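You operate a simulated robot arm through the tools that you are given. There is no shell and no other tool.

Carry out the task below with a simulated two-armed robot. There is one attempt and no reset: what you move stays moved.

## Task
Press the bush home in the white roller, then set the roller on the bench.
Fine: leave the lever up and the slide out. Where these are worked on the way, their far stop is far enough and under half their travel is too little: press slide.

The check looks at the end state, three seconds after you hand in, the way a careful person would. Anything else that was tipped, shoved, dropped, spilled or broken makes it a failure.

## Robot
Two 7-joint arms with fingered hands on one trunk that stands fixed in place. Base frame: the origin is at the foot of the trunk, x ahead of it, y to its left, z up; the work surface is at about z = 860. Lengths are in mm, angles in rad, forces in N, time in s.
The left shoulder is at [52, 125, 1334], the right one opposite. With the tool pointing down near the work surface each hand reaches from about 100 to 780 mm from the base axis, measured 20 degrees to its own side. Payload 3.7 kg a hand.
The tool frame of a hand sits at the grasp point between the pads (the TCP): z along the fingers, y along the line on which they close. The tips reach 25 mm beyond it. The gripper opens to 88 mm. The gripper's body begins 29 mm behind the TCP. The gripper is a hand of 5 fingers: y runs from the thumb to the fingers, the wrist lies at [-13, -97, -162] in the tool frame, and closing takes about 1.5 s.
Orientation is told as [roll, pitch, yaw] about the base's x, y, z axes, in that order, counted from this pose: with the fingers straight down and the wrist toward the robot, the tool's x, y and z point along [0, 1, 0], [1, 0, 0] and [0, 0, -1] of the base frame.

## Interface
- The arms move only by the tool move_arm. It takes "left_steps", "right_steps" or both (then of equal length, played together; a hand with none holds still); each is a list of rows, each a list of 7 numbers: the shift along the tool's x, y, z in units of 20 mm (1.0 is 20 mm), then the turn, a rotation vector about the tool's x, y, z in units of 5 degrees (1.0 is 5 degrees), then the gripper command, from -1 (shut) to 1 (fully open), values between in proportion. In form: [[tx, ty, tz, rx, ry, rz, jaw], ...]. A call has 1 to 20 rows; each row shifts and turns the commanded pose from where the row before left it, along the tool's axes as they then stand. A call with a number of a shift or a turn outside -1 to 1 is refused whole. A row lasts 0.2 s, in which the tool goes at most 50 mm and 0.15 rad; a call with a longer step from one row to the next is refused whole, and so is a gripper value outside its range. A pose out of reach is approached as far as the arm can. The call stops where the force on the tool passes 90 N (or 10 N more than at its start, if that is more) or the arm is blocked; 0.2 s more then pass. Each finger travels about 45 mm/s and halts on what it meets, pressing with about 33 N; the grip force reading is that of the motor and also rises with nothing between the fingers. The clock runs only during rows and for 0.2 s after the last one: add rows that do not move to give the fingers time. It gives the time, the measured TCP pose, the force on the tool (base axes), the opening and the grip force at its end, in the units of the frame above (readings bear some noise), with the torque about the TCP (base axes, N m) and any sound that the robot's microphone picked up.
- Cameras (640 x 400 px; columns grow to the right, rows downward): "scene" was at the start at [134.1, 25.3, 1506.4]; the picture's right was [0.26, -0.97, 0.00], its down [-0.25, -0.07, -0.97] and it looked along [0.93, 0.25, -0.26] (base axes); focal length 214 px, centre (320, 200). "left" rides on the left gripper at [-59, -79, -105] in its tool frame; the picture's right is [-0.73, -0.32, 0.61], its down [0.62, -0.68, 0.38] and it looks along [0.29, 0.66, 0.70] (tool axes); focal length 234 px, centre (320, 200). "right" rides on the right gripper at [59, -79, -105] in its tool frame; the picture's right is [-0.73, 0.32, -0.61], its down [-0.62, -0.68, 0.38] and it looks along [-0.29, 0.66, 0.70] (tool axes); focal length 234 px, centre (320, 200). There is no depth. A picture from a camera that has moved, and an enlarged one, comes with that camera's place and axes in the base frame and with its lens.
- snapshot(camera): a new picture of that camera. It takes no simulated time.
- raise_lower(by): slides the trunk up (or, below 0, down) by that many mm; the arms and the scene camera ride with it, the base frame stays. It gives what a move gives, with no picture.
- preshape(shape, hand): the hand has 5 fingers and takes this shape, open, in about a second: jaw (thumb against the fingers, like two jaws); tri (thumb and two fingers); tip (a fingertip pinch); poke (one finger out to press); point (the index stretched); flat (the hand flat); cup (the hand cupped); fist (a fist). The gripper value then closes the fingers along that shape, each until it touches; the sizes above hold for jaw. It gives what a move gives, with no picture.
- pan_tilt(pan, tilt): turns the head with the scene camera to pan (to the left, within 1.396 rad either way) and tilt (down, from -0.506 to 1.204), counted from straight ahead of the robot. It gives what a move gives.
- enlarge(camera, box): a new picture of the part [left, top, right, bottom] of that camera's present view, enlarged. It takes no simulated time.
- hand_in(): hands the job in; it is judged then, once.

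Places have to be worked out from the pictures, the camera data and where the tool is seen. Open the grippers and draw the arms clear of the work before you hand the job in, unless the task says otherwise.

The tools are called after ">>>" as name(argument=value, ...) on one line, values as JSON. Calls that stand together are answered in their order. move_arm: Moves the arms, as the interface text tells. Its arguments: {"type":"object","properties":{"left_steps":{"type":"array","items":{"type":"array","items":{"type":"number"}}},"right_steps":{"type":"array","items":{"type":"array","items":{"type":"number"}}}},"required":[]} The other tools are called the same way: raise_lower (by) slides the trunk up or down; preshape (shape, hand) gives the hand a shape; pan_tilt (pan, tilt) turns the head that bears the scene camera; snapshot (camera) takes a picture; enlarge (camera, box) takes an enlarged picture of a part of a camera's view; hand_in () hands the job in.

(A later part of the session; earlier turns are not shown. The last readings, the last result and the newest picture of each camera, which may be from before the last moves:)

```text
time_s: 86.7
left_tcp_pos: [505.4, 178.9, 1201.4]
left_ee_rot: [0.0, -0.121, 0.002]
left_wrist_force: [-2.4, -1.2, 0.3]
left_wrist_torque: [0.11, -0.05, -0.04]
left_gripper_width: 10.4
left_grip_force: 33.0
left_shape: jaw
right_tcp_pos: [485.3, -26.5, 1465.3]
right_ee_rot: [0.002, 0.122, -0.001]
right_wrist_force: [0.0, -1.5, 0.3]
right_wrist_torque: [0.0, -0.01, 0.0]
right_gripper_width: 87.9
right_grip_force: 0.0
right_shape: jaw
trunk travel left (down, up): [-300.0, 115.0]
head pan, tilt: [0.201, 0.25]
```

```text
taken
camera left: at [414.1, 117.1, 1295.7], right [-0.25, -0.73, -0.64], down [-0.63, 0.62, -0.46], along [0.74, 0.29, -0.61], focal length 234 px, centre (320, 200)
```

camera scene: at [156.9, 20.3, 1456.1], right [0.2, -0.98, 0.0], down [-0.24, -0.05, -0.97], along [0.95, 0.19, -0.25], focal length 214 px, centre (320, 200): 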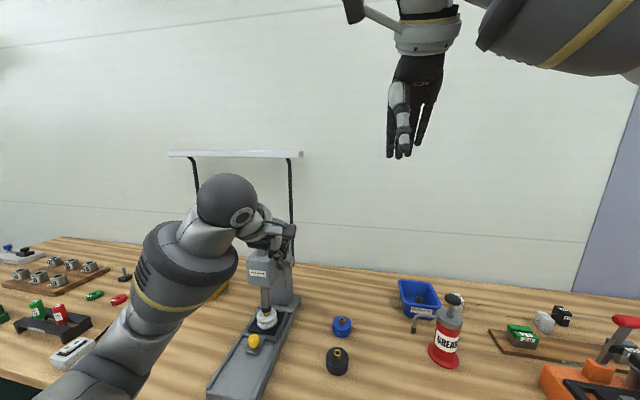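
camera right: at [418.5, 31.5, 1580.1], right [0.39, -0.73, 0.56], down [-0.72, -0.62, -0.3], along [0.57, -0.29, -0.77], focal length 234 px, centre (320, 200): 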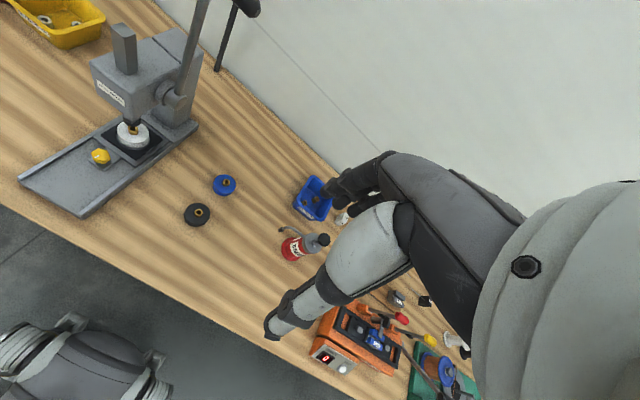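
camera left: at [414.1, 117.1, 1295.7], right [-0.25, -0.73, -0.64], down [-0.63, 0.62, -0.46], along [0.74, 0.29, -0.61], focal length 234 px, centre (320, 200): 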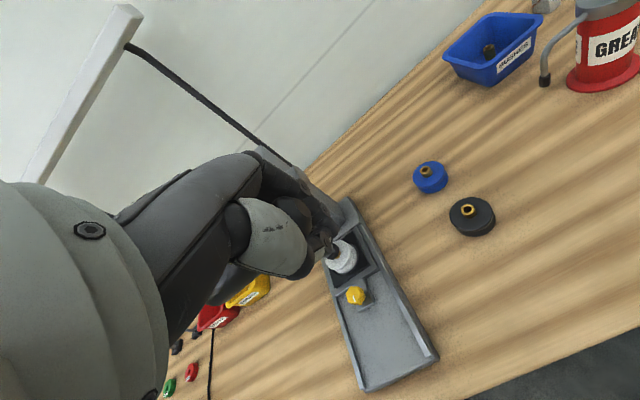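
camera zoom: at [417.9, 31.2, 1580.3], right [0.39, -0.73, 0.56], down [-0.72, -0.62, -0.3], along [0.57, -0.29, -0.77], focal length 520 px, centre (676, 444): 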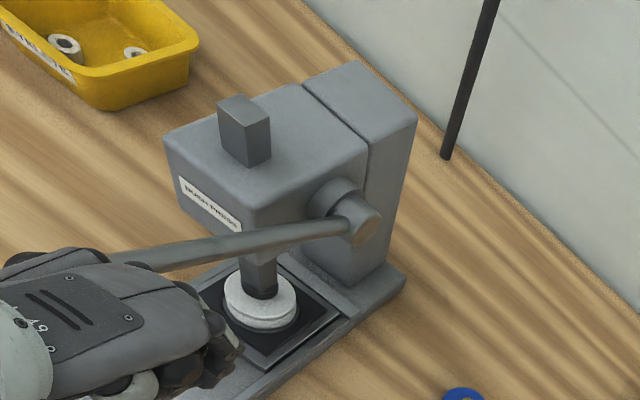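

The ram is now at the roller's face with the bush out of sight. I'll look closer, then carry on to the lever's stop.

>>> enlarge(camera="right", box=[110, 60, 180, 120])

>>> move_arm(left_steps=[[0, -0.347, 0.72, 0.3, 0, 0, -1], [0, -0.28, 0.752, 0.3, 0, 0, -1], [0, 0, 0, 0, 0, 0, -1]])

>>> enlarge(camera="right", box=[60, 0, 260, 180])

>>> enlarge(camera="right", box=[110, 60, 180, 120])

```text
6.67 times, centred on (145, 90) of right
camera zoom: at [417.9, 31.2, 1580.3], right [0.39, -0.73, 0.56], down [-0.72, -0.62, -0.3], along [0.57, -0.29, -0.77], focal length 1561 px, centre (1487, 933)
```

zoom: 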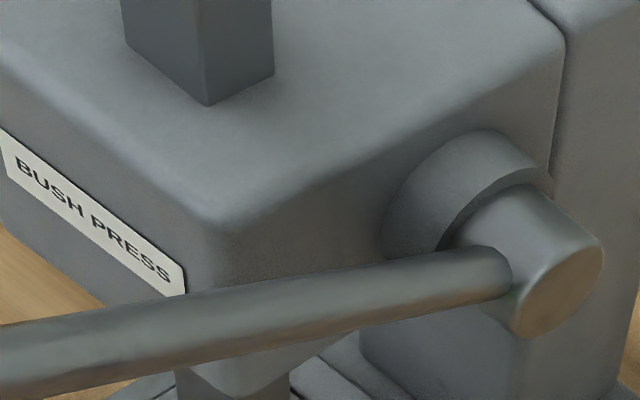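

```text
time_s: 87.5
left_tcp_pos: [496.1, 177.9, 1172.6]
left_ee_rot: [0.001, -0.074, 0.002]
left_wrist_force: [5.0, 0.1, 10.3]
left_wrist_torque: [0.34, 0.1, -0.35]
left_gripper_width: 10.1
left_grip_force: 33.2
left_shape: jaw
right_tcp_pos: [486.0, -27.0, 1466.6]
right_ee_rot: [0.002, 0.122, 0.001]
right_wrist_force: [0.1, -0.1, -0.1]
right_wrist_torque: [0.06, -0.02, -0.04]
right_gripper_width: 87.9
right_grip_force: 0.0
right_shape: jaw
trunk travel left (down, up): [-300.0, 115.0]
head pan, tilt: [0.201, 0.25]
```

```text
2.22 times, centred on (160, 90) of right
camera zoom: at [418.4, 31.0, 1580.3], right [0.39, -0.73, 0.56], down [-0.72, -0.62, -0.3], along [0.57, -0.29, -0.77], focal length 520 px, centre (676, 444)
```

zoom: 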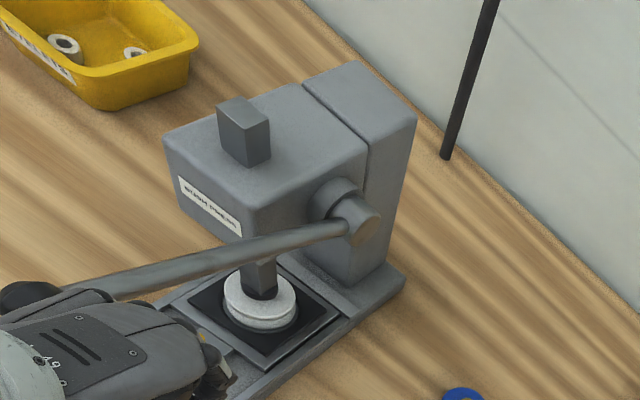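

```text
6.67 times, centred on (145, 90) of right
camera zoom: at [418.4, 31.0, 1580.3], right [0.39, -0.73, 0.56], down [-0.72, -0.62, -0.3], along [0.57, -0.29, -0.77], focal length 1561 px, centre (1487, 933)
```

zoom: 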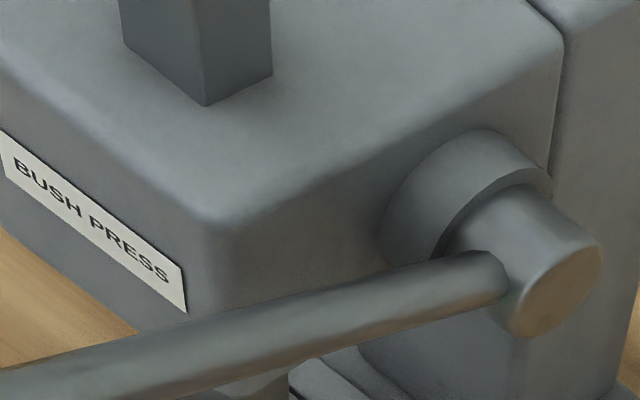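

The handle pushes back with ~10 N now. Continue a little further to find the lever's far stop.

>>> move_arm(left_steps=[[0, -0.256, 0.758, 0.1, 0, 0, -1], [0, 0, 0, 0, 0, 0, -1]])

>>> enlarge(camera="right", box=[60, 0, 260, 180])

>>> snapshot(camera="left")

```text
time_s: 88.1
left_tcp_pos: [490.6, 178.4, 1155.9]
left_ee_rot: [0.002, -0.061, 0.002]
left_wrist_force: [-4.4, -1.5, 10.5]
left_wrist_torque: [0.34, -0.17, -0.19]
left_gripper_width: 10.1
left_grip_force: 32.6
left_shape: jaw
right_tcp_pos: [484.7, -27.5, 1466.1]
right_ee_rot: [0.001, 0.121, 0.0]
right_wrist_force: [-0.6, 0.4, 0.6]
right_wrist_torque: [-0.02, -0.04, 0.0]
right_gripper_width: 87.6
right_grip_force: 0.2
right_shape: jaw
trunk travel left (down, up): [-300.0, 115.0]
head pan, tilt: [0.201, 0.25]
```

```text
2.22 times, centred on (160, 90) of right
camera zoom: at [416.7, 30.8, 1580.7], right [0.39, -0.73, 0.56], down [-0.72, -0.62, -0.3], along [0.57, -0.29, -0.77], focal length 520 px, centre (676, 444)
```

zoom: 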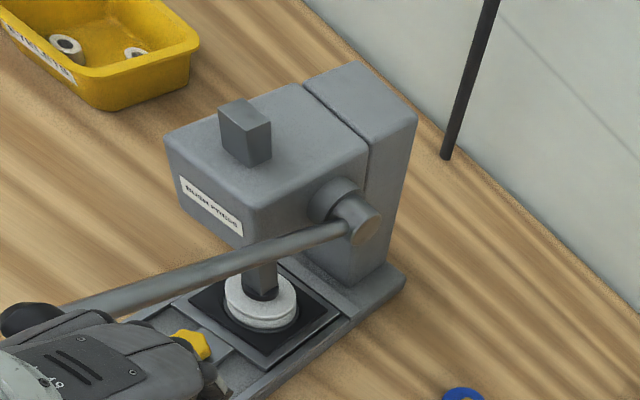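

```text
taken
camera left: at [405.3, 117.1, 1254.6], right [-0.28, -0.73, -0.63], down [-0.66, 0.62, -0.42], along [0.7, 0.29, -0.65], focal length 234 px, centre (320, 200)
```

left: 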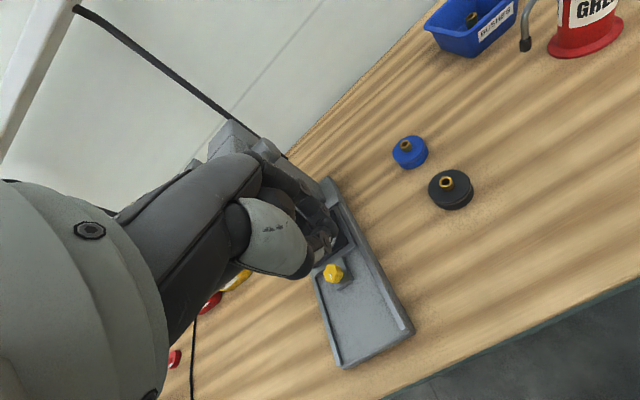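

Still little resistance. Continue down in 8 mm steps to find the stop.

>>> move_arm(left_steps=[[0, -0.06, 0.4, 0, 0, 0, -1], [0, -0.05, 0.4, 0, 0, 0, -1], [0, 0, 0, 0, 0, 0, -1]])

>>> enlarge(camera="right", box=[60, 0, 260, 180])

>>> snapshot(camera="scene")

```text
time_s: 88.9
left_tcp_pos: [485.9, 177.0, 1140.7]
left_ee_rot: [0.003, -0.063, 0.0]
left_wrist_force: [-16.5, -2.6, 15.5]
left_wrist_torque: [0.35, -0.63, -0.16]
left_gripper_width: 10.0
left_grip_force: 33.6
left_shape: jaw
right_tcp_pos: [480.8, -28.3, 1467.1]
right_ee_rot: [0.001, 0.116, 0.001]
right_wrist_force: [0.7, -0.2, -0.7]
right_wrist_torque: [-0.02, 0.0, -0.01]
right_gripper_width: 87.6
right_grip_force: 0.1
right_shape: jaw
trunk travel left (down, up): [-300.0, 115.0]
head pan, tilt: [0.201, 0.25]
```

```text
2.22 times, centred on (160, 90) of right
camera zoom: at [413.9, 30.5, 1581.5], right [0.39, -0.73, 0.56], down [-0.72, -0.62, -0.3], along [0.57, -0.29, -0.77], focal length 520 px, centre (676, 444)
```

zoom: 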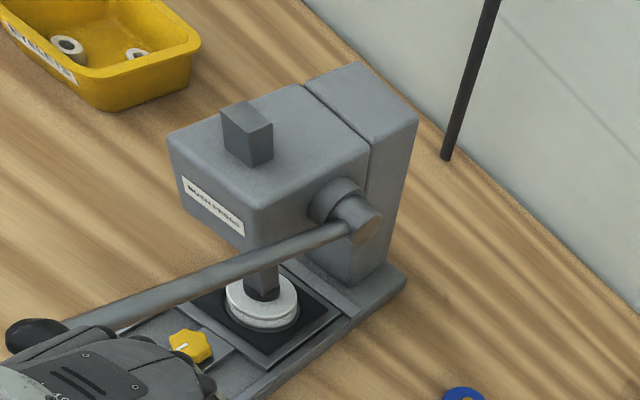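

```text
taken
camera scene: at [152.6, 19.1, 1456.7], right [0.2, -0.98, 0.0], down [-0.24, -0.05, -0.97], along [0.95, 0.19, -0.24], focal length 214 px, centre (320, 200)
```

scene: 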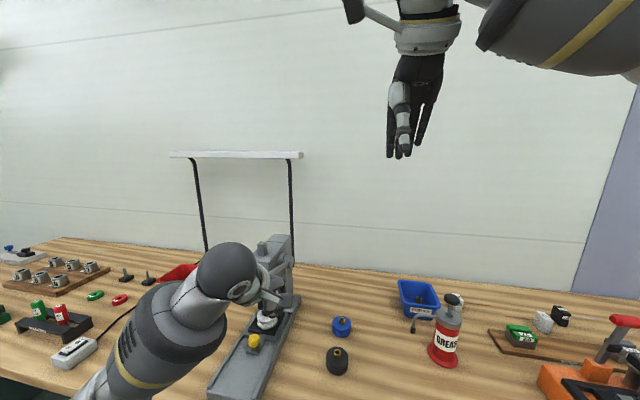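

Pressing goes on (~15 N tangential, some outward pull). Continue downward, letting x ease outward by a couple of mm.

>>> move_arm(left_steps=[[0, -0.12, 0.4, 0, 0, 0, -1], [0, -0.05, 0.4, 0, 0, 0, -1], [0, 0, 0, 0, 0, 0, -1]])

>>> enlarge(camera="right", box=[60, 0, 260, 180])

```text
time_s: 89.7
left_tcp_pos: [485.2, 177.3, 1125.6]
left_ee_rot: [0.0, -0.063, 0.001]
left_wrist_force: [-18.1, 1.1, 13.6]
left_wrist_torque: [0.2, -0.68, -0.12]
left_gripper_width: 9.9
left_grip_force: 32.5
left_shape: jaw
right_tcp_pos: [481.3, -26.9, 1467.1]
right_ee_rot: [0.001, 0.119, 0.0]
right_wrist_force: [1.1, -0.8, -0.1]
right_wrist_torque: [-0.02, 0.0, 0.02]
right_gripper_width: 87.5
right_grip_force: 0.1
right_shape: jaw
trunk travel left (down, up): [-300.0, 115.0]
head pan, tilt: [0.201, 0.25]
```

```text
2.22 times, centred on (160, 90) of right
camera zoom: at [414.2, 31.1, 1581.3], right [0.39, -0.73, 0.56], down [-0.72, -0.62, -0.3], along [0.57, -0.29, -0.77], focal length 520 px, centre (676, 444)
```

zoom: 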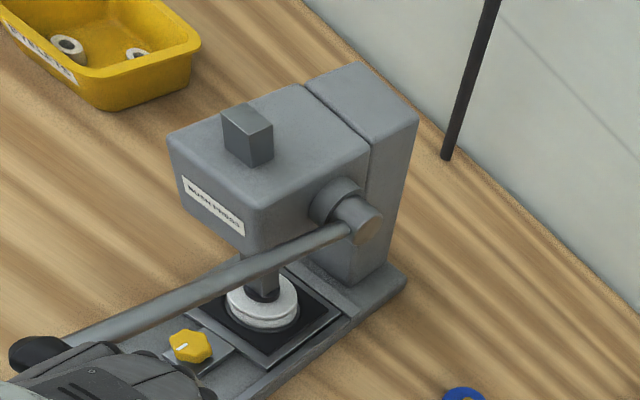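

Still moving. Continue down.

>>> move_arm(left_steps=[[0, -0.05, 0.4, 0, 0, 0, -1], [0, 0.0, 0.4, 0, 0, 0, -1], [0, 0, 0, 0, 0, 0, -1]])

>>> enlarge(camera="right", box=[60, 0, 260, 180])

>>> snapshot(camera="left")

```text
time_s: 90.5
left_tcp_pos: [482.0, 178.7, 1109.5]
left_ee_rot: [0.002, -0.065, 0.001]
left_wrist_force: [-28.9, -1.6, 14.8]
left_wrist_torque: [0.37, -1.13, -0.11]
left_gripper_width: 10.2
left_grip_force: 33.1
left_shape: jaw
right_tcp_pos: [479.1, -27.8, 1469.0]
right_ee_rot: [0.003, 0.117, 0.001]
right_wrist_force: [0.5, 0.7, -0.5]
right_wrist_torque: [0.02, 0.01, 0.0]
right_gripper_width: 87.5
right_grip_force: 0.0
right_shape: jaw
trunk travel left (down, up): [-300.0, 115.0]
head pan, tilt: [0.201, 0.25]
```

```text
2.22 times, centred on (160, 90) of right
camera zoom: at [411.8, 30.6, 1582.1], right [0.39, -0.73, 0.56], down [-0.72, -0.62, -0.3], along [0.57, -0.29, -0.77], focal length 520 px, centre (676, 444)
```

zoom: 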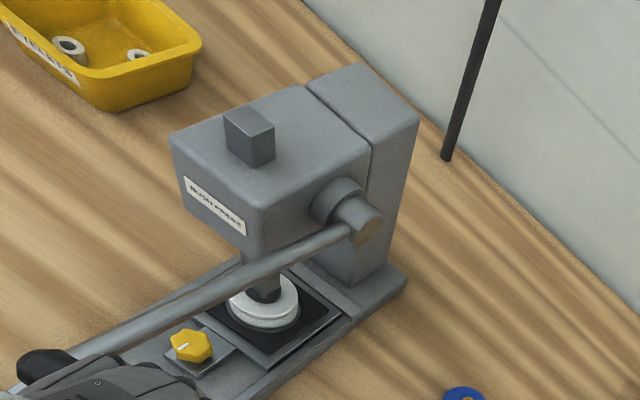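

```text
taken
camera left: at [396.3, 117.6, 1208.8], right [-0.28, -0.72, -0.63], down [-0.66, 0.62, -0.43], along [0.7, 0.29, -0.65], focal length 234 px, centre (320, 200)
```

left: 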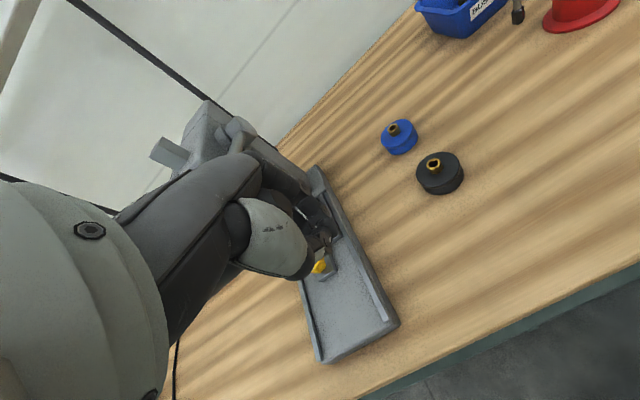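

Load is mostly outward along the lever; I'll give 3 mm in −x and continue down.

>>> move_arm(left_steps=[[0, -0.15, 0.4, 0, 0, 0, -1], [0, -0.05, 0.4, 0, 0, 0, -1], [0, 0, 0, 0, 0, 0, -1]])

>>> enlarge(camera="right", box=[60, 0, 260, 180])

```text
time_s: 91.3
left_tcp_pos: [478.6, 177.4, 1093.8]
left_ee_rot: [0.003, -0.064, -0.001]
left_wrist_force: [-31.9, -1.8, 13.0]
left_wrist_torque: [0.47, -1.37, -0.06]
left_gripper_width: 10.5
left_grip_force: 33.3
left_shape: jaw
right_tcp_pos: [479.5, -27.3, 1468.7]
right_ee_rot: [0.002, 0.116, -0.001]
right_wrist_force: [0.2, -0.7, -0.1]
right_wrist_torque: [-0.01, 0.02, -0.02]
right_gripper_width: 87.6
right_grip_force: 0.1
right_shape: jaw
trunk travel left (down, up): [-300.0, 115.0]
head pan, tilt: [0.201, 0.25]
```

```text
2.22 times, centred on (160, 90) of right
camera zoom: at [411.5, 30.5, 1582.1], right [0.39, -0.73, 0.56], down [-0.72, -0.62, -0.3], along [0.57, -0.29, -0.77], focal length 520 px, centre (676, 444)
```

zoom: 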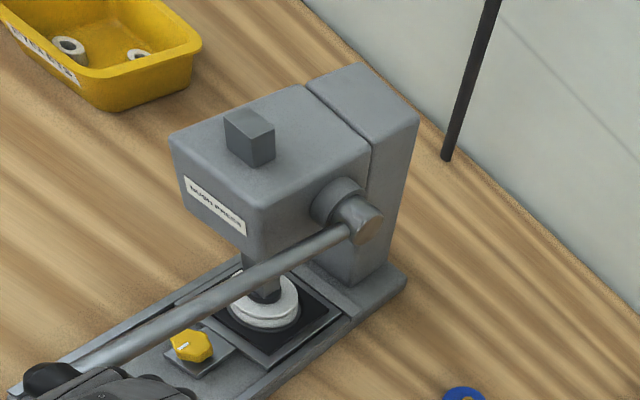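

The handle has slid up into the palm/thumb web (it sits near z≈1142, lever ≈84°). Let me look closely at ram and roller.

>>> enlarge(camera="right", box=[110, 80, 180, 150])

>>> enlarge(camera="scene", box=[230, 220, 320, 360])

>>> enlarge(camera="right", box=[50, 100, 150, 200])

```text
5.71 times, centred on (145, 115) of right
camera zoom: at [411.5, 30.5, 1582.1], right [0.39, -0.73, 0.56], down [-0.72, -0.62, -0.3], along [0.57, -0.29, -0.77], focal length 1338 px, centre (1320, 686)
```

zoom: 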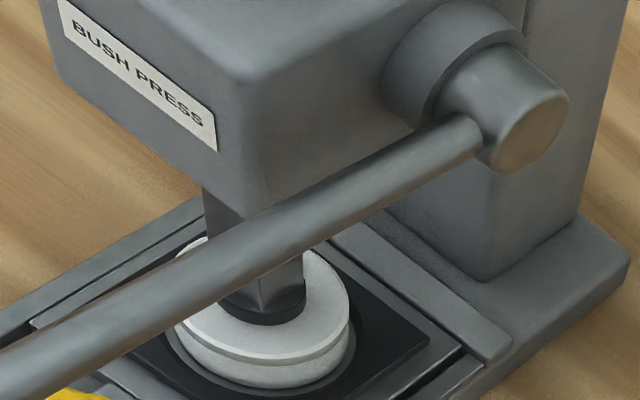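

```text
2.86 times, centred on (275, 290) of scene
camera zoom: at [150.3, 19.1, 1456.9], right [0.2, -0.98, 0.0], down [-0.24, -0.05, -0.97], along [0.95, 0.19, -0.24], focal length 613 px, centre (449, -57)
```

zoom: 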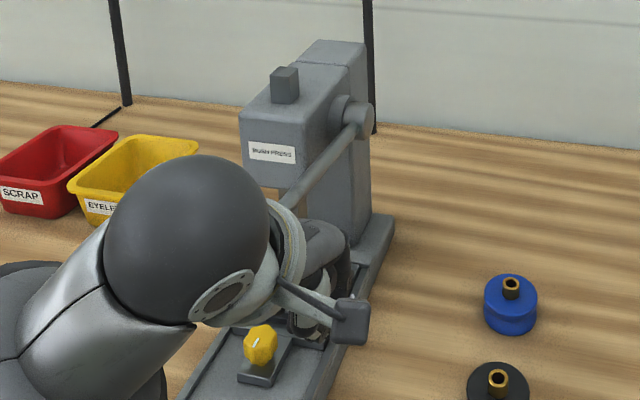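

```text
4.00 times, centred on (100, 150) of right
camera zoom: at [411.5, 30.5, 1582.1], right [0.39, -0.73, 0.56], down [-0.72, -0.62, -0.3], along [0.57, -0.29, -0.77], focal length 937 px, centre (1200, 400)
```

zoom: 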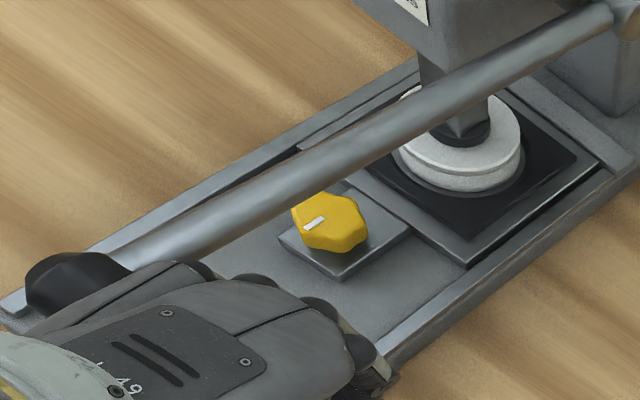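

The ram collar appears down on the roller face. I keep going to confirm the stop: ease x outward and push further down.

>>> move_arm(left_steps=[[0, -0.2, 0.3, 0, 0, 0, -1], [0, -0.1, 0.4, 0, 0, 0, -1], [0, 0, 0.3, 0, 0, 0, -1], [0, 0, 0, 0, 0, 0, -1]])

>>> enlarge(camera="right", box=[50, 40, 200, 200])

```text
time_s: 92.3
left_tcp_pos: [477.6, 178.3, 1070.4]
left_ee_rot: [0.004, -0.063, 0.003]
left_wrist_force: [-19.5, -1.0, 10.9]
left_wrist_torque: [0.51, -1.01, 0.06]
left_gripper_width: 10.4
left_grip_force: 33.2
left_shape: jaw
right_tcp_pos: [482.4, -27.8, 1468.5]
right_ee_rot: [0.001, 0.117, -0.001]
right_wrist_force: [0.0, 0.8, 0.2]
right_wrist_torque: [0.01, 0.01, 0.01]
right_gripper_width: 87.7
right_grip_force: 0.0
right_shape: jaw
trunk travel left (down, up): [-300.0, 115.0]
head pan, tilt: [0.201, 0.25]
```

```text
2.50 times, centred on (125, 120) of right
camera zoom: at [413.9, 30.9, 1581.5], right [0.39, -0.73, 0.56], down [-0.72, -0.62, -0.3], along [0.57, -0.29, -0.77], focal length 585 px, centre (808, 400)
```

zoom: 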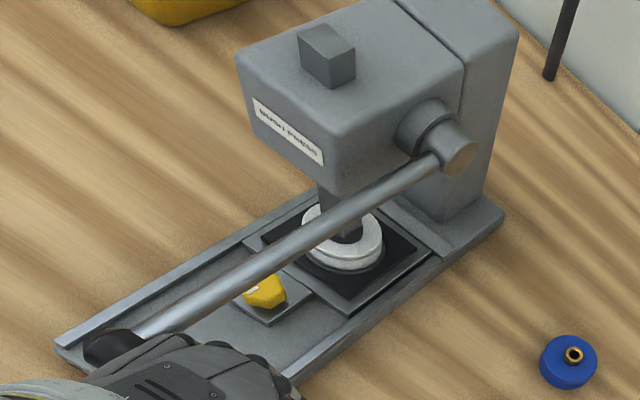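

The lever keeps moving (handle near z≈1119). Continue another ~20 mm.

>>> move_arm(left_steps=[[0, -0.05, 0.4, 0, 0, 0, -1], [0, 0, 0.4, 0, 0, 0, -1], [0, 0.05, 0.4, 0, 0, 0, -1], [0, 0, 0, 0, 0, 0, -1]])

>>> enlarge(camera="right", box=[50, 40, 200, 200])

```text
time_s: 93.3
left_tcp_pos: [478.0, 177.4, 1051.2]
left_ee_rot: [0.0, -0.078, 0.002]
left_wrist_force: [-17.7, 3.4, 45.3]
left_wrist_torque: [1.11, -0.63, 0.0]
left_gripper_width: 10.5
left_grip_force: 33.4
left_shape: jaw
right_tcp_pos: [477.9, -28.5, 1469.6]
right_ee_rot: [0.002, 0.116, 0.0]
right_wrist_force: [0.3, 0.7, 0.5]
right_wrist_torque: [0.0, 0.01, 0.0]
right_gripper_width: 87.6
right_grip_force: 0.1
right_shape: jaw
trunk travel left (down, up): [-300.0, 115.0]
head pan, tilt: [0.201, 0.25]
```

```text
2.50 times, centred on (125, 120) of right
camera zoom: at [410.9, 30.2, 1583.1], right [0.39, -0.73, 0.56], down [-0.72, -0.62, -0.3], along [0.57, -0.29, -0.77], focal length 585 px, centre (808, 400)
```

zoom: 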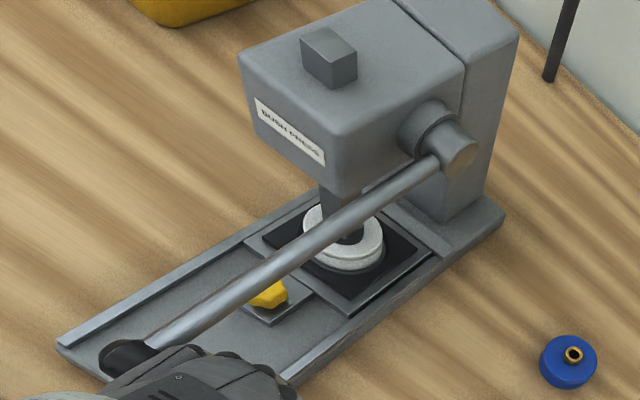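

Resistance rose to 45 N — either the bush bottoming or the stop. One more 6 mm push to confirm.

>>> move_arm(left_steps=[[0, 0.0, 0.25, 0, 0, 0, -1], [0, 0, 0.25, 0, 0, 0, -1], [0, 0, 0, 0, 0, 0, -1]])

>>> enlarge(camera="right", box=[50, 40, 200, 200])

>>> enlarge(camera="right", box=[110, 80, 180, 150])

```text
time_s: 94.1
left_tcp_pos: [479.3, 178.1, 1050.7]
left_ee_rot: [-0.002, -0.099, 0.003]
left_wrist_force: [-14.0, 5.9, 84.1]
left_wrist_torque: [1.94, 0.02, -0.3]
left_gripper_width: 10.3
left_grip_force: 33.4
left_shape: jaw
right_tcp_pos: [475.5, -29.4, 1470.1]
right_ee_rot: [0.001, 0.113, 0.0]
right_wrist_force: [0.7, 0.6, -0.5]
right_wrist_torque: [0.0, 0.0, 0.0]
right_gripper_width: 87.6
right_grip_force: 0.0
right_shape: jaw
trunk travel left (down, up): [-300.0, 115.0]
head pan, tilt: [0.201, 0.25]
```

```text
2.50 times, centred on (125, 120) of right
camera zoom: at [408.2, 29.4, 1583.8], right [0.39, -0.73, 0.57], down [-0.72, -0.62, -0.31], along [0.57, -0.29, -0.77], focal length 585 px, centre (808, 400)
```

zoom: 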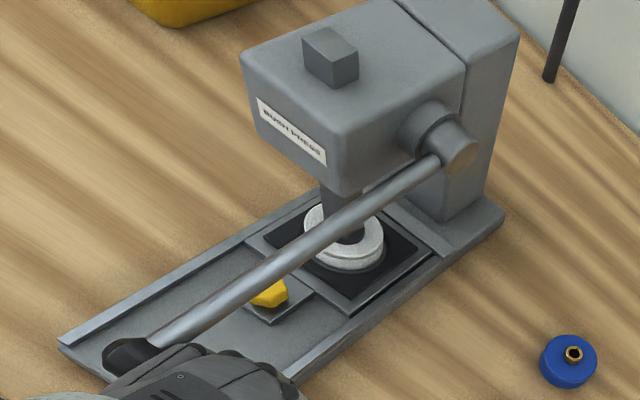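

```text
5.71 times, centred on (145, 115) of right
camera zoom: at [408.2, 29.4, 1583.8], right [0.39, -0.73, 0.57], down [-0.72, -0.62, -0.31], along [0.57, -0.29, -0.77], focal length 1338 px, centre (1320, 686)
```

zoom: 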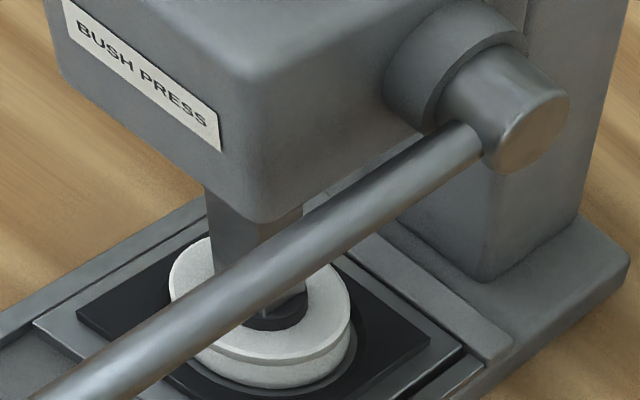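

Force climbed to 84 N with no more motion: the lever is at its far stop and the ram collar sits on the roller face. Now reverse: raise the hand so the closed fingers lift the handle from below.

>>> move_arm(left_steps=[[0, 0, -0.5, 0, 0, 0, -1], [0, 0, -0.8, 0, 0, 0, -1], [0, 0, -0.8, 0, 0, 0, -1], [0, 0, 0, 0, 0, 0, -1]])

>>> enlarge(camera="right", box=[50, 40, 200, 200])

>>> snapshot(camera="left")

```text
time_s: 95.1
left_tcp_pos: [477.6, 177.9, 1078.8]
left_ee_rot: [0.0, -0.057, -0.001]
left_wrist_force: [-16.1, -0.4, -3.9]
left_wrist_torque: [0.04, -0.7, -0.12]
left_gripper_width: 10.3
left_grip_force: 33.9
left_shape: jaw
right_tcp_pos: [483.0, -27.8, 1466.5]
right_ee_rot: [0.001, 0.119, 0.0]
right_wrist_force: [0.5, 0.1, -0.2]
right_wrist_torque: [-0.02, -0.03, 0.01]
right_gripper_width: 87.9
right_grip_force: 0.1
right_shape: jaw
trunk travel left (down, up): [-300.0, 115.0]
head pan, tilt: [0.201, 0.25]
```

```text
2.50 times, centred on (125, 120) of right
camera zoom: at [416.0, 31.5, 1580.5], right [0.39, -0.73, 0.56], down [-0.72, -0.62, -0.3], along [0.57, -0.29, -0.77], focal length 585 px, centre (808, 400)
```

zoom: 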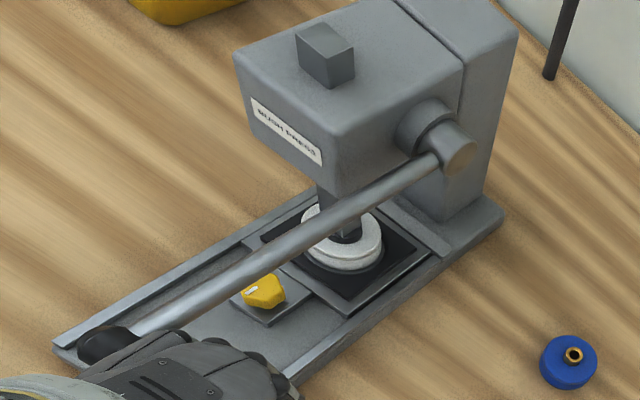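

```text
taken
camera left: at [392.9, 117.3, 1177.4], right [-0.29, -0.73, -0.63], down [-0.66, 0.62, -0.42], along [0.7, 0.29, -0.66], focal length 234 px, centre (320, 200)
```

left: 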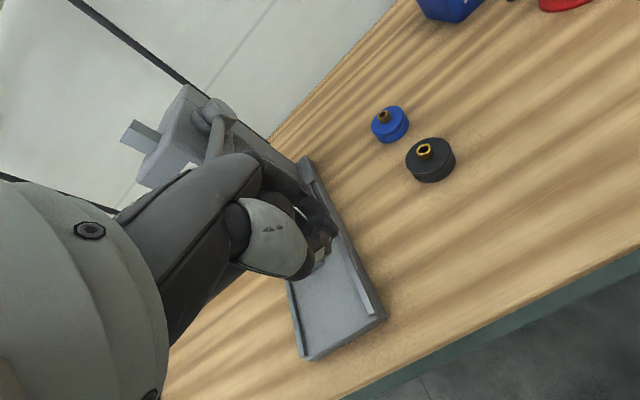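

The handle follows the hand up (held in the curled fingers). I reverse along the arc, first about 18°.

>>> move_arm(left_steps=[[0, 0.13, -0.955, 0, 0, 0, -1], [0, 0.21, -0.945, 0, 0, 0, -1], [0, 0.28, -0.927, 0, 0, 0, -1], [0, 0.35, -0.898, 0, 0, 0, -1], [0, 0, 0, 0, 0, 0, -1]])

>>> enlarge(camera="right", box=[50, 0, 250, 180])

```text
time_s: 96.3
left_tcp_pos: [492.3, 176.5, 1153.8]
left_ee_rot: [0.0, -0.062, 0.002]
left_wrist_force: [-8.8, -0.6, -0.1]
left_wrist_torque: [0.05, -0.28, 0.0]
left_gripper_width: 10.4
left_grip_force: 32.9
left_shape: jaw
right_tcp_pos: [484.2, -26.2, 1466.6]
right_ee_rot: [0.002, 0.118, 0.0]
right_wrist_force: [0.6, 0.5, -1.1]
right_wrist_torque: [0.0, 0.0, -0.02]
right_gripper_width: 87.7
right_grip_force: 0.0
right_shape: jaw
trunk travel left (down, up): [-300.0, 115.0]
head pan, tilt: [0.201, 0.25]
```

```text
2.22 times, centred on (150, 90) of right
camera zoom: at [416.8, 31.1, 1580.7], right [0.39, -0.73, 0.56], down [-0.72, -0.62, -0.3], along [0.57, -0.29, -0.77], focal length 520 px, centre (698, 444)
```

zoom: 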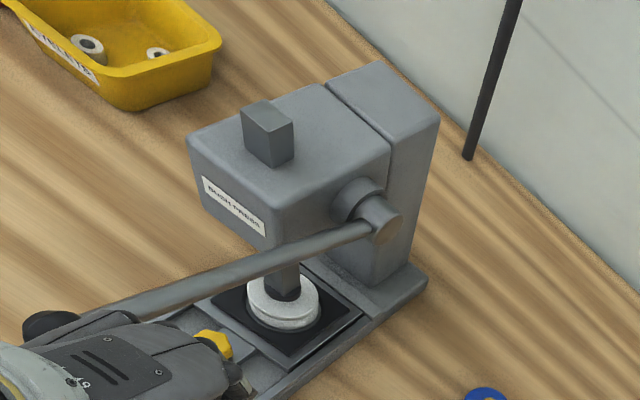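

Lever and ram rise with low forces. Continue the arc.

>>> move_arm(left_steps=[[0, 0.42, -0.874, 0, 0, 0, -1], [0, 0.49, -0.835, 0, 0, 0, -1], [0, 0.55, -0.796, 0, 0, 0, -1], [0, 0.61, -0.748, 0, 0, 0, -1], [0, 0, 0, 0, 0, 0, -1]])

>>> enlarge(camera="right", box=[50, 0, 250, 180])

>>> snapshot(camera="left")

```text
time_s: 97.5
left_tcp_pos: [528.8, 178.1, 1224.8]
left_ee_rot: [0.0, -0.065, 0.002]
left_wrist_force: [-21.2, -2.9, 11.3]
left_wrist_torque: [0.05, -0.41, 0.03]
left_gripper_width: 10.8
left_grip_force: 32.9
left_shape: jaw
right_tcp_pos: [480.4, -28.9, 1468.0]
right_ee_rot: [0.002, 0.116, -0.001]
right_wrist_force: [0.3, -0.4, -0.3]
right_wrist_torque: [0.02, 0.0, -0.01]
right_gripper_width: 87.8
right_grip_force: 0.0
right_shape: jaw
trunk travel left (down, up): [-300.0, 115.0]
head pan, tilt: [0.201, 0.25]
```

```text
2.22 times, centred on (150, 90) of right
camera zoom: at [413.0, 30.4, 1581.9], right [0.39, -0.73, 0.56], down [-0.72, -0.62, -0.3], along [0.57, -0.29, -0.77], focal length 520 px, centre (698, 444)
```

zoom: 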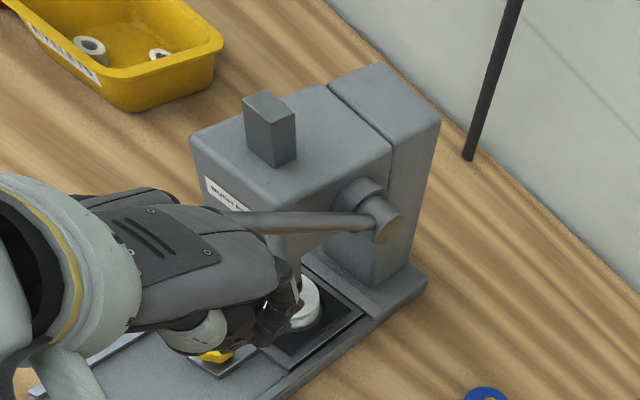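

```text
taken
camera left: at [443.0, 117.5, 1322.8], right [-0.28, -0.73, -0.63], down [-0.66, 0.62, -0.43], along [0.7, 0.29, -0.65], focal length 234 px, centre (320, 200)
```

left: 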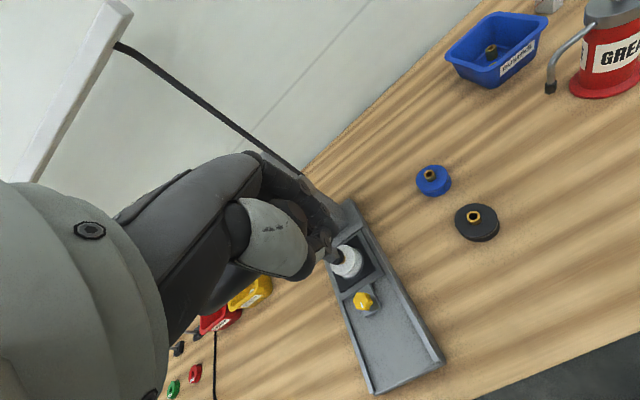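

Small outward load only. Continue lifting the lever along the arc with a slightly larger radius (no re-orienting needed).

>>> move_arm(left_steps=[[0, 0.645, -0.745, 0, 0, 0, -1], [0, 0.744, -0.648, 0, 0, 0, -1], [0, 0.795, -0.585, 0, 0, 0, -1], [0, 0.836, -0.522, 0, 0, 0, -1], [0, 0, 0, 0, 0, 0, -1]])

>>> snapshot(camera="scene")

>>> enlarge(camera="right", box=[50, 0, 250, 180])

```text
time_s: 98.7
left_tcp_pos: [584.8, 178.0, 1278.8]
left_ee_rot: [0.0, -0.068, 0.001]
left_wrist_force: [-16.0, 0.6, 18.4]
left_wrist_torque: [-0.08, -0.25, -0.07]
left_gripper_width: 10.9
left_grip_force: 33.1
left_shape: jaw
right_tcp_pos: [480.9, -28.2, 1467.8]
right_ee_rot: [0.002, 0.117, 0.002]
right_wrist_force: [-0.2, 0.0, 0.3]
right_wrist_torque: [0.0, -0.03, 0.01]
right_gripper_width: 87.6
right_grip_force: 0.2
right_shape: jaw
trunk travel left (down, up): [-300.0, 115.0]
head pan, tilt: [0.201, 0.25]
```

```text
taken
camera scene: at [151.7, 19.4, 1456.8], right [0.2, -0.98, 0.0], down [-0.24, -0.05, -0.97], along [0.95, 0.19, -0.24], focal length 214 px, centre (320, 200)
```

scene: 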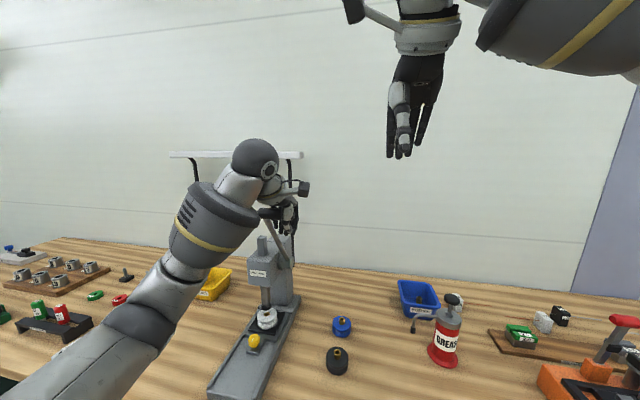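

```text
2.22 times, centred on (150, 90) of right
camera zoom: at [412.9, 30.9, 1581.9], right [0.39, -0.73, 0.56], down [-0.72, -0.62, -0.3], along [0.57, -0.29, -0.77], focal length 520 px, centre (698, 444)
```

zoom: 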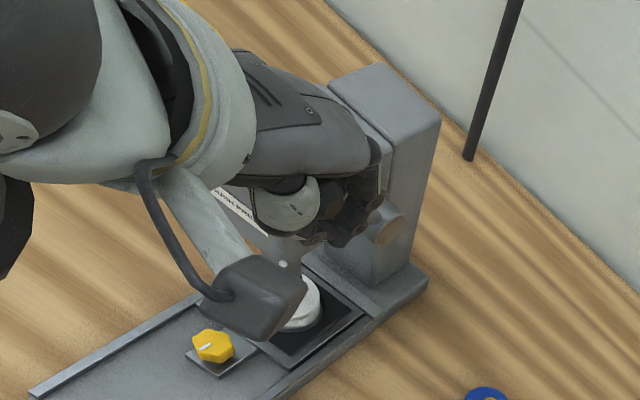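

Lever at ~33° from vertical and following. Next four arc steps.

>>> move_arm(left_steps=[[0, 0.82, -0.53, 0, 0, 0, -1], [0, 0.907, -0.387, 0, 0, 0, -1], [0, 0.937, -0.31, 0, 0, 0, -1], [0, 0.953, -0.239, 0, 0, 0, -1], [0, 0, 0, 0, 0, 0, -1]])

>>> snapshot(camera="scene")

>>> snapshot(camera="left")

```text
time_s: 99.9
left_tcp_pos: [658.3, 177.6, 1308.1]
left_ee_rot: [0.003, -0.063, 0.002]
left_wrist_force: [-7.9, 4.1, 14.7]
left_wrist_torque: [-0.25, -0.14, -0.19]
left_gripper_width: 9.9
left_grip_force: 33.1
left_shape: jaw
right_tcp_pos: [481.9, -27.1, 1467.2]
right_ee_rot: [-0.002, 0.118, 0.0]
right_wrist_force: [-0.1, 0.2, -0.5]
right_wrist_torque: [-0.04, -0.03, -0.03]
right_gripper_width: 87.6
right_grip_force: 0.0
right_shape: jaw
trunk travel left (down, up): [-300.0, 115.0]
head pan, tilt: [0.201, 0.25]
```

```text
taken
camera scene: at [153.4, 20.2, 1456.5], right [0.2, -0.98, 0.0], down [-0.24, -0.05, -0.97], along [0.95, 0.19, -0.24], focal length 214 px, centre (320, 200)
```

scene: 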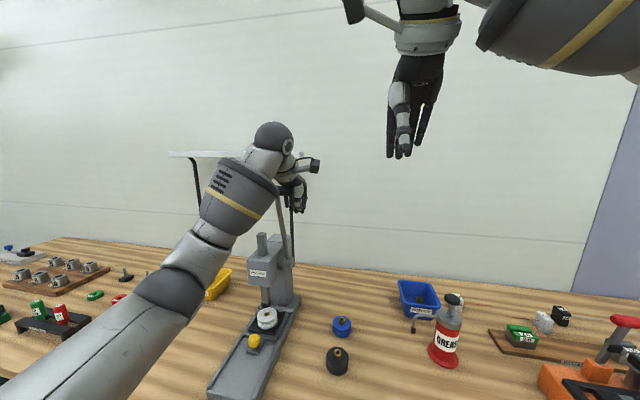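

```text
taken
camera left: at [572.4, 116.1, 1408.5], right [-0.28, -0.73, -0.63], down [-0.66, 0.62, -0.43], along [0.7, 0.29, -0.65], focal length 234 px, centre (320, 200)
```

left: 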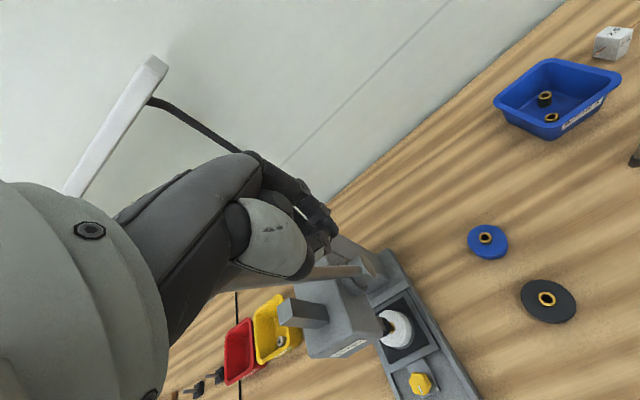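

About 15° from vertical remaining to its rear rest. Continue back toward the original rest position.

>>> move_arm(left_steps=[[0, 0.945, -0.19, 0, 0, 0, -1], [0, 0.975, -0.085, 0, 0, 0, -1], [0, 0.98, -0.015, 0, 0, 0, -1], [0, 0.98, 0.07, 0, 0, 0, -1], [0, 0, 0, 0, 0, 0, -1]])

>>> snapshot(camera="scene")

>>> snapshot(camera="left")

```text
time_s: 101.1
left_tcp_pos: [735.5, 177.4, 1321.3]
left_ee_rot: [0.002, -0.062, 0.001]
left_wrist_force: [-2.3, -3.4, 8.7]
left_wrist_torque: [0.08, 0.04, -0.18]
left_gripper_width: 10.2
left_grip_force: 32.9
left_shape: jaw
right_tcp_pos: [484.1, -28.2, 1467.5]
right_ee_rot: [0.002, 0.121, 0.0]
right_wrist_force: [0.9, -0.3, 0.1]
right_wrist_torque: [0.0, -0.01, -0.03]
right_gripper_width: 87.5
right_grip_force: 0.1
right_shape: jaw
trunk travel left (down, up): [-300.0, 115.0]
head pan, tilt: [0.201, 0.25]
```

```text
taken
camera scene: at [155.1, 18.9, 1456.3], right [0.2, -0.98, 0.0], down [-0.24, -0.05, -0.97], along [0.95, 0.19, -0.25], focal length 214 px, centre (320, 200)
```

scene: 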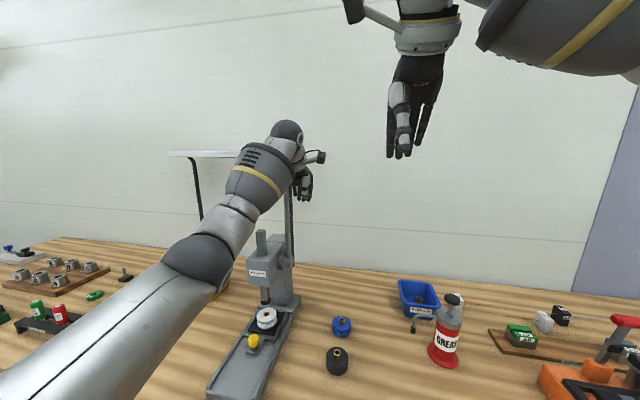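

```text
taken
camera left: at [650.7, 117.1, 1419.8], right [-0.28, -0.72, -0.63], down [-0.66, 0.62, -0.42], along [0.7, 0.29, -0.65], focal length 234 px, centre (320, 200)
```

left: 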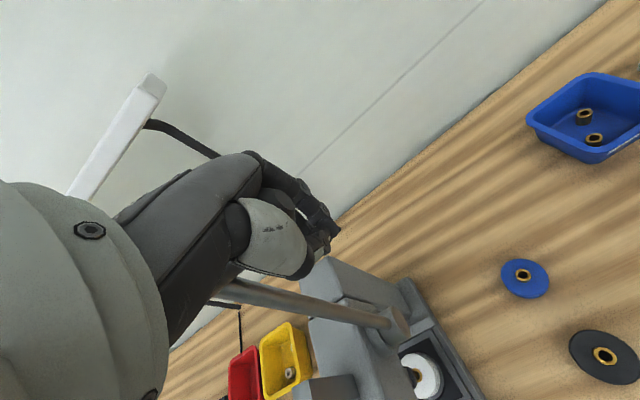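

Nearly there; the bush looks flush in the roller. Two more steps to bring the lever fully back to its rear stop.

>>> move_arm(left_steps=[[0, 0.9, 0.13, 0, 0, 0, -1], [0, 0.6, 0.13, 0, 0, 0, -1], [0, 0, 0, 0, 0, 0, -1]])

>>> snapshot(camera="scene")

>>> snapshot(camera="right")

```text
time_s: 101.9
left_tcp_pos: [765.7, 179.5, 1317.3]
left_ee_rot: [0.001, -0.062, 0.002]
left_wrist_force: [-2.4, -3.1, 8.5]
left_wrist_torque: [0.13, -0.05, -0.13]
left_gripper_width: 10.0
left_grip_force: 32.6
left_shape: jaw
right_tcp_pos: [483.3, -27.8, 1467.2]
right_ee_rot: [0.002, 0.119, 0.001]
right_wrist_force: [-0.7, 0.2, 0.6]
right_wrist_torque: [0.03, -0.01, 0.01]
right_gripper_width: 87.6
right_grip_force: 0.1
right_shape: jaw
trunk travel left (down, up): [-300.0, 115.0]
head pan, tilt: [0.201, 0.25]
```

```text
taken
camera scene: at [154.9, 19.1, 1456.4], right [0.2, -0.98, 0.0], down [-0.24, -0.05, -0.97], along [0.95, 0.19, -0.25], focal length 214 px, centre (320, 200)
```

scene: 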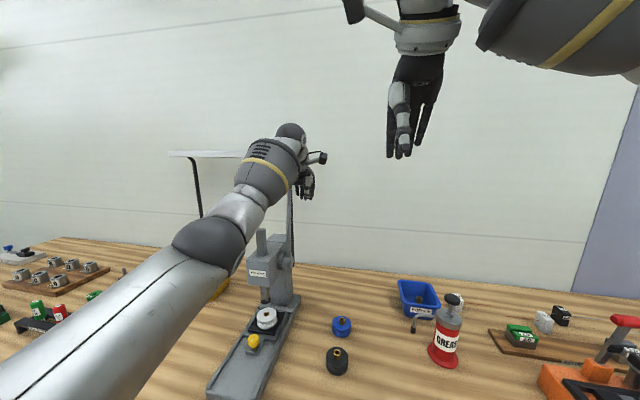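

```text
taken
camera right: at [416.5, 30.5, 1580.8], right [0.39, -0.73, 0.56], down [-0.72, -0.62, -0.3], along [0.57, -0.29, -0.77], focal length 234 px, centre (320, 200)
```

right: 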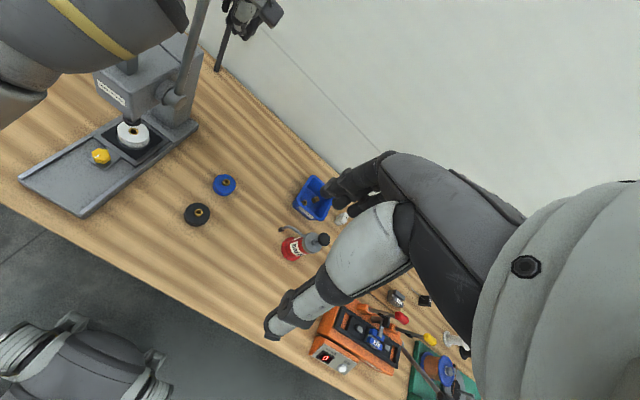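

Lever looks as at the start. A tiny further push to feel its rear stop.

>>> move_arm(left_steps=[[0, 0.3, 0.05, 0, 0, 0, -1], [0, 0.2, 0.05, 0, 0, 0, -1], [0, 0, 0, 0, 0, 0, -1]])

>>> enlarge(camera="right", box=[80, 0, 220, 180])

```text
time_s: 102.7
left_tcp_pos: [768.5, 179.9, 1319.2]
left_ee_rot: [0.002, -0.062, 0.002]
left_wrist_force: [-44.5, -1.4, -3.2]
left_wrist_torque: [0.15, -1.94, -0.3]
left_gripper_width: 11.1
left_grip_force: 32.9
left_shape: jaw
right_tcp_pos: [477.1, -27.1, 1468.7]
right_ee_rot: [0.002, 0.115, 0.002]
right_wrist_force: [-0.4, -0.2, 0.1]
right_wrist_torque: [0.03, -0.01, 0.01]
right_gripper_width: 88.0
right_grip_force: 0.1
right_shape: jaw
trunk travel left (down, up): [-300.0, 115.0]
head pan, tilt: [0.201, 0.25]
```

```text
2.22 times, centred on (150, 90) of right
camera zoom: at [408.8, 31.1, 1582.9], right [0.39, -0.73, 0.57], down [-0.72, -0.62, -0.3], along [0.57, -0.29, -0.77], focal length 520 px, centre (698, 444)
```

zoom: 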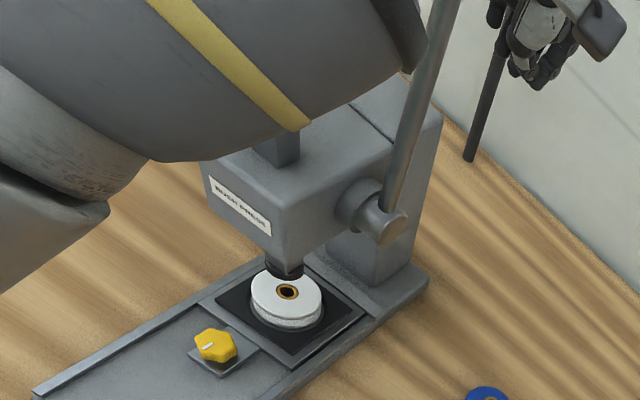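

The rear stop is felt and the bush now sits flush in the roller. Relax, open the hand, and raise it so the handle sits near the fingertips.

>>> move_arm(left_steps=[[0, -0.15, 0, 0, 0, 0, -1], [0, 0, 0, 0, 0, 0, 0.2], [0, 0, 0, 0, 0, 0, 1], [0, 0, 0, 0, 0, 0, 1], [0, 0, 0, 0, 0, 0, 1], [0, 0, 0, 0, 0, 0, 1], [0, 0, 0, 0, 0, 0, 1]])

>>> snapshot(camera="left")

>>> enlarge(camera="scene", box=[220, 110, 360, 280])

```text
time_s: 104.3
left_tcp_pos: [770.9, 179.7, 1315.1]
left_ee_rot: [0.0, -0.063, 0.001]
left_wrist_force: [-10.7, 1.5, 11.7]
left_wrist_torque: [-0.11, -0.22, -0.11]
left_gripper_width: 87.9
left_grip_force: 0.1
left_shape: jaw
right_tcp_pos: [482.9, -27.9, 1467.8]
right_ee_rot: [0.002, 0.118, 0.001]
right_wrist_force: [-0.9, 0.3, 0.1]
right_wrist_torque: [-0.02, -0.04, -0.03]
right_gripper_width: 87.9
right_grip_force: 0.0
right_shape: jaw
trunk travel left (down, up): [-300.0, 115.0]
head pan, tilt: [0.201, 0.25]
```

```text
taken
camera left: at [686.4, 119.2, 1415.0], right [-0.28, -0.73, -0.63], down [-0.66, 0.62, -0.43], along [0.7, 0.29, -0.65], focal length 234 px, centre (320, 200)
```

left: 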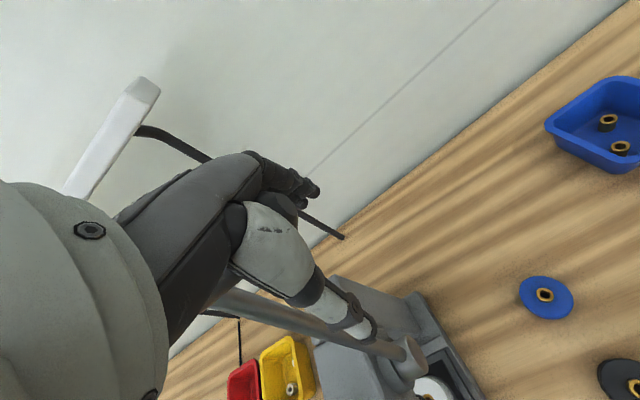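

```text
2.35 times, centred on (290, 195) of scene
camera zoom: at [153.2, 19.9, 1456.6], right [0.2, -0.98, 0.0], down [-0.24, -0.05, -0.97], along [0.95, 0.19, -0.24], focal length 505 px, centre (391, 212)
```

zoom: 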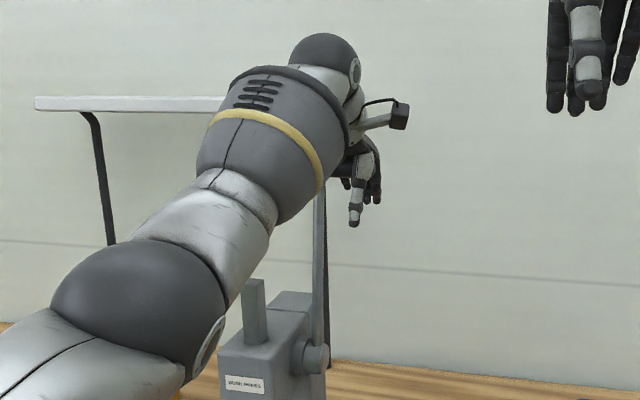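

Light contact remains at the palm; I lift 40 mm with a slight move back.

>>> move_arm(left_steps=[[0, -0.2, -0.5, 0, 0, 0, 1], [0, -0.1, -0.75, 0, 0, 0, 1], [0, 0, -0.75, 0, 0, 0, 1], [0, 0, 0, 0, 0, 0, 1]])

>>> snapshot(camera="left")

```text
time_s: 105.3
left_tcp_pos: [766.4, 178.8, 1351.6]
left_ee_rot: [-0.001, -0.06, 0.001]
left_wrist_force: [0.1, -0.8, -0.7]
left_wrist_torque: [0.05, -0.01, -0.02]
left_gripper_width: 88.0
left_grip_force: 0.0
left_shape: jaw
right_tcp_pos: [487.2, -26.9, 1465.6]
right_ee_rot: [0.0, 0.121, 0.001]
right_wrist_force: [0.6, 0.4, -0.4]
right_wrist_torque: [0.01, 0.02, 0.0]
right_gripper_width: 87.7
right_grip_force: 0.1
right_shape: jaw
trunk travel left (down, up): [-300.0, 115.0]
head pan, tilt: [0.201, 0.25]
```

```text
taken
camera left: at [681.3, 118.7, 1451.8], right [-0.28, -0.73, -0.63], down [-0.66, 0.62, -0.42], along [0.7, 0.29, -0.66], focal length 234 px, centre (320, 200)
```

left: 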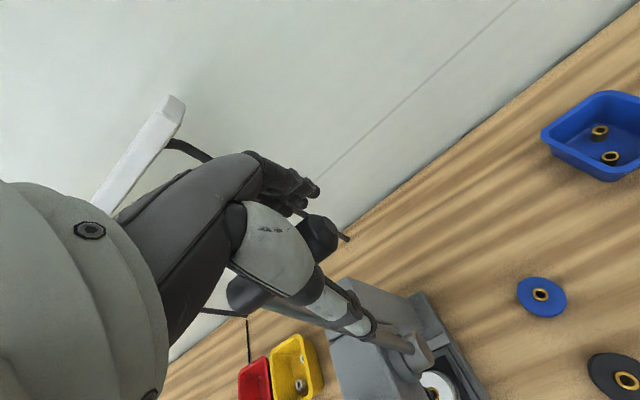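

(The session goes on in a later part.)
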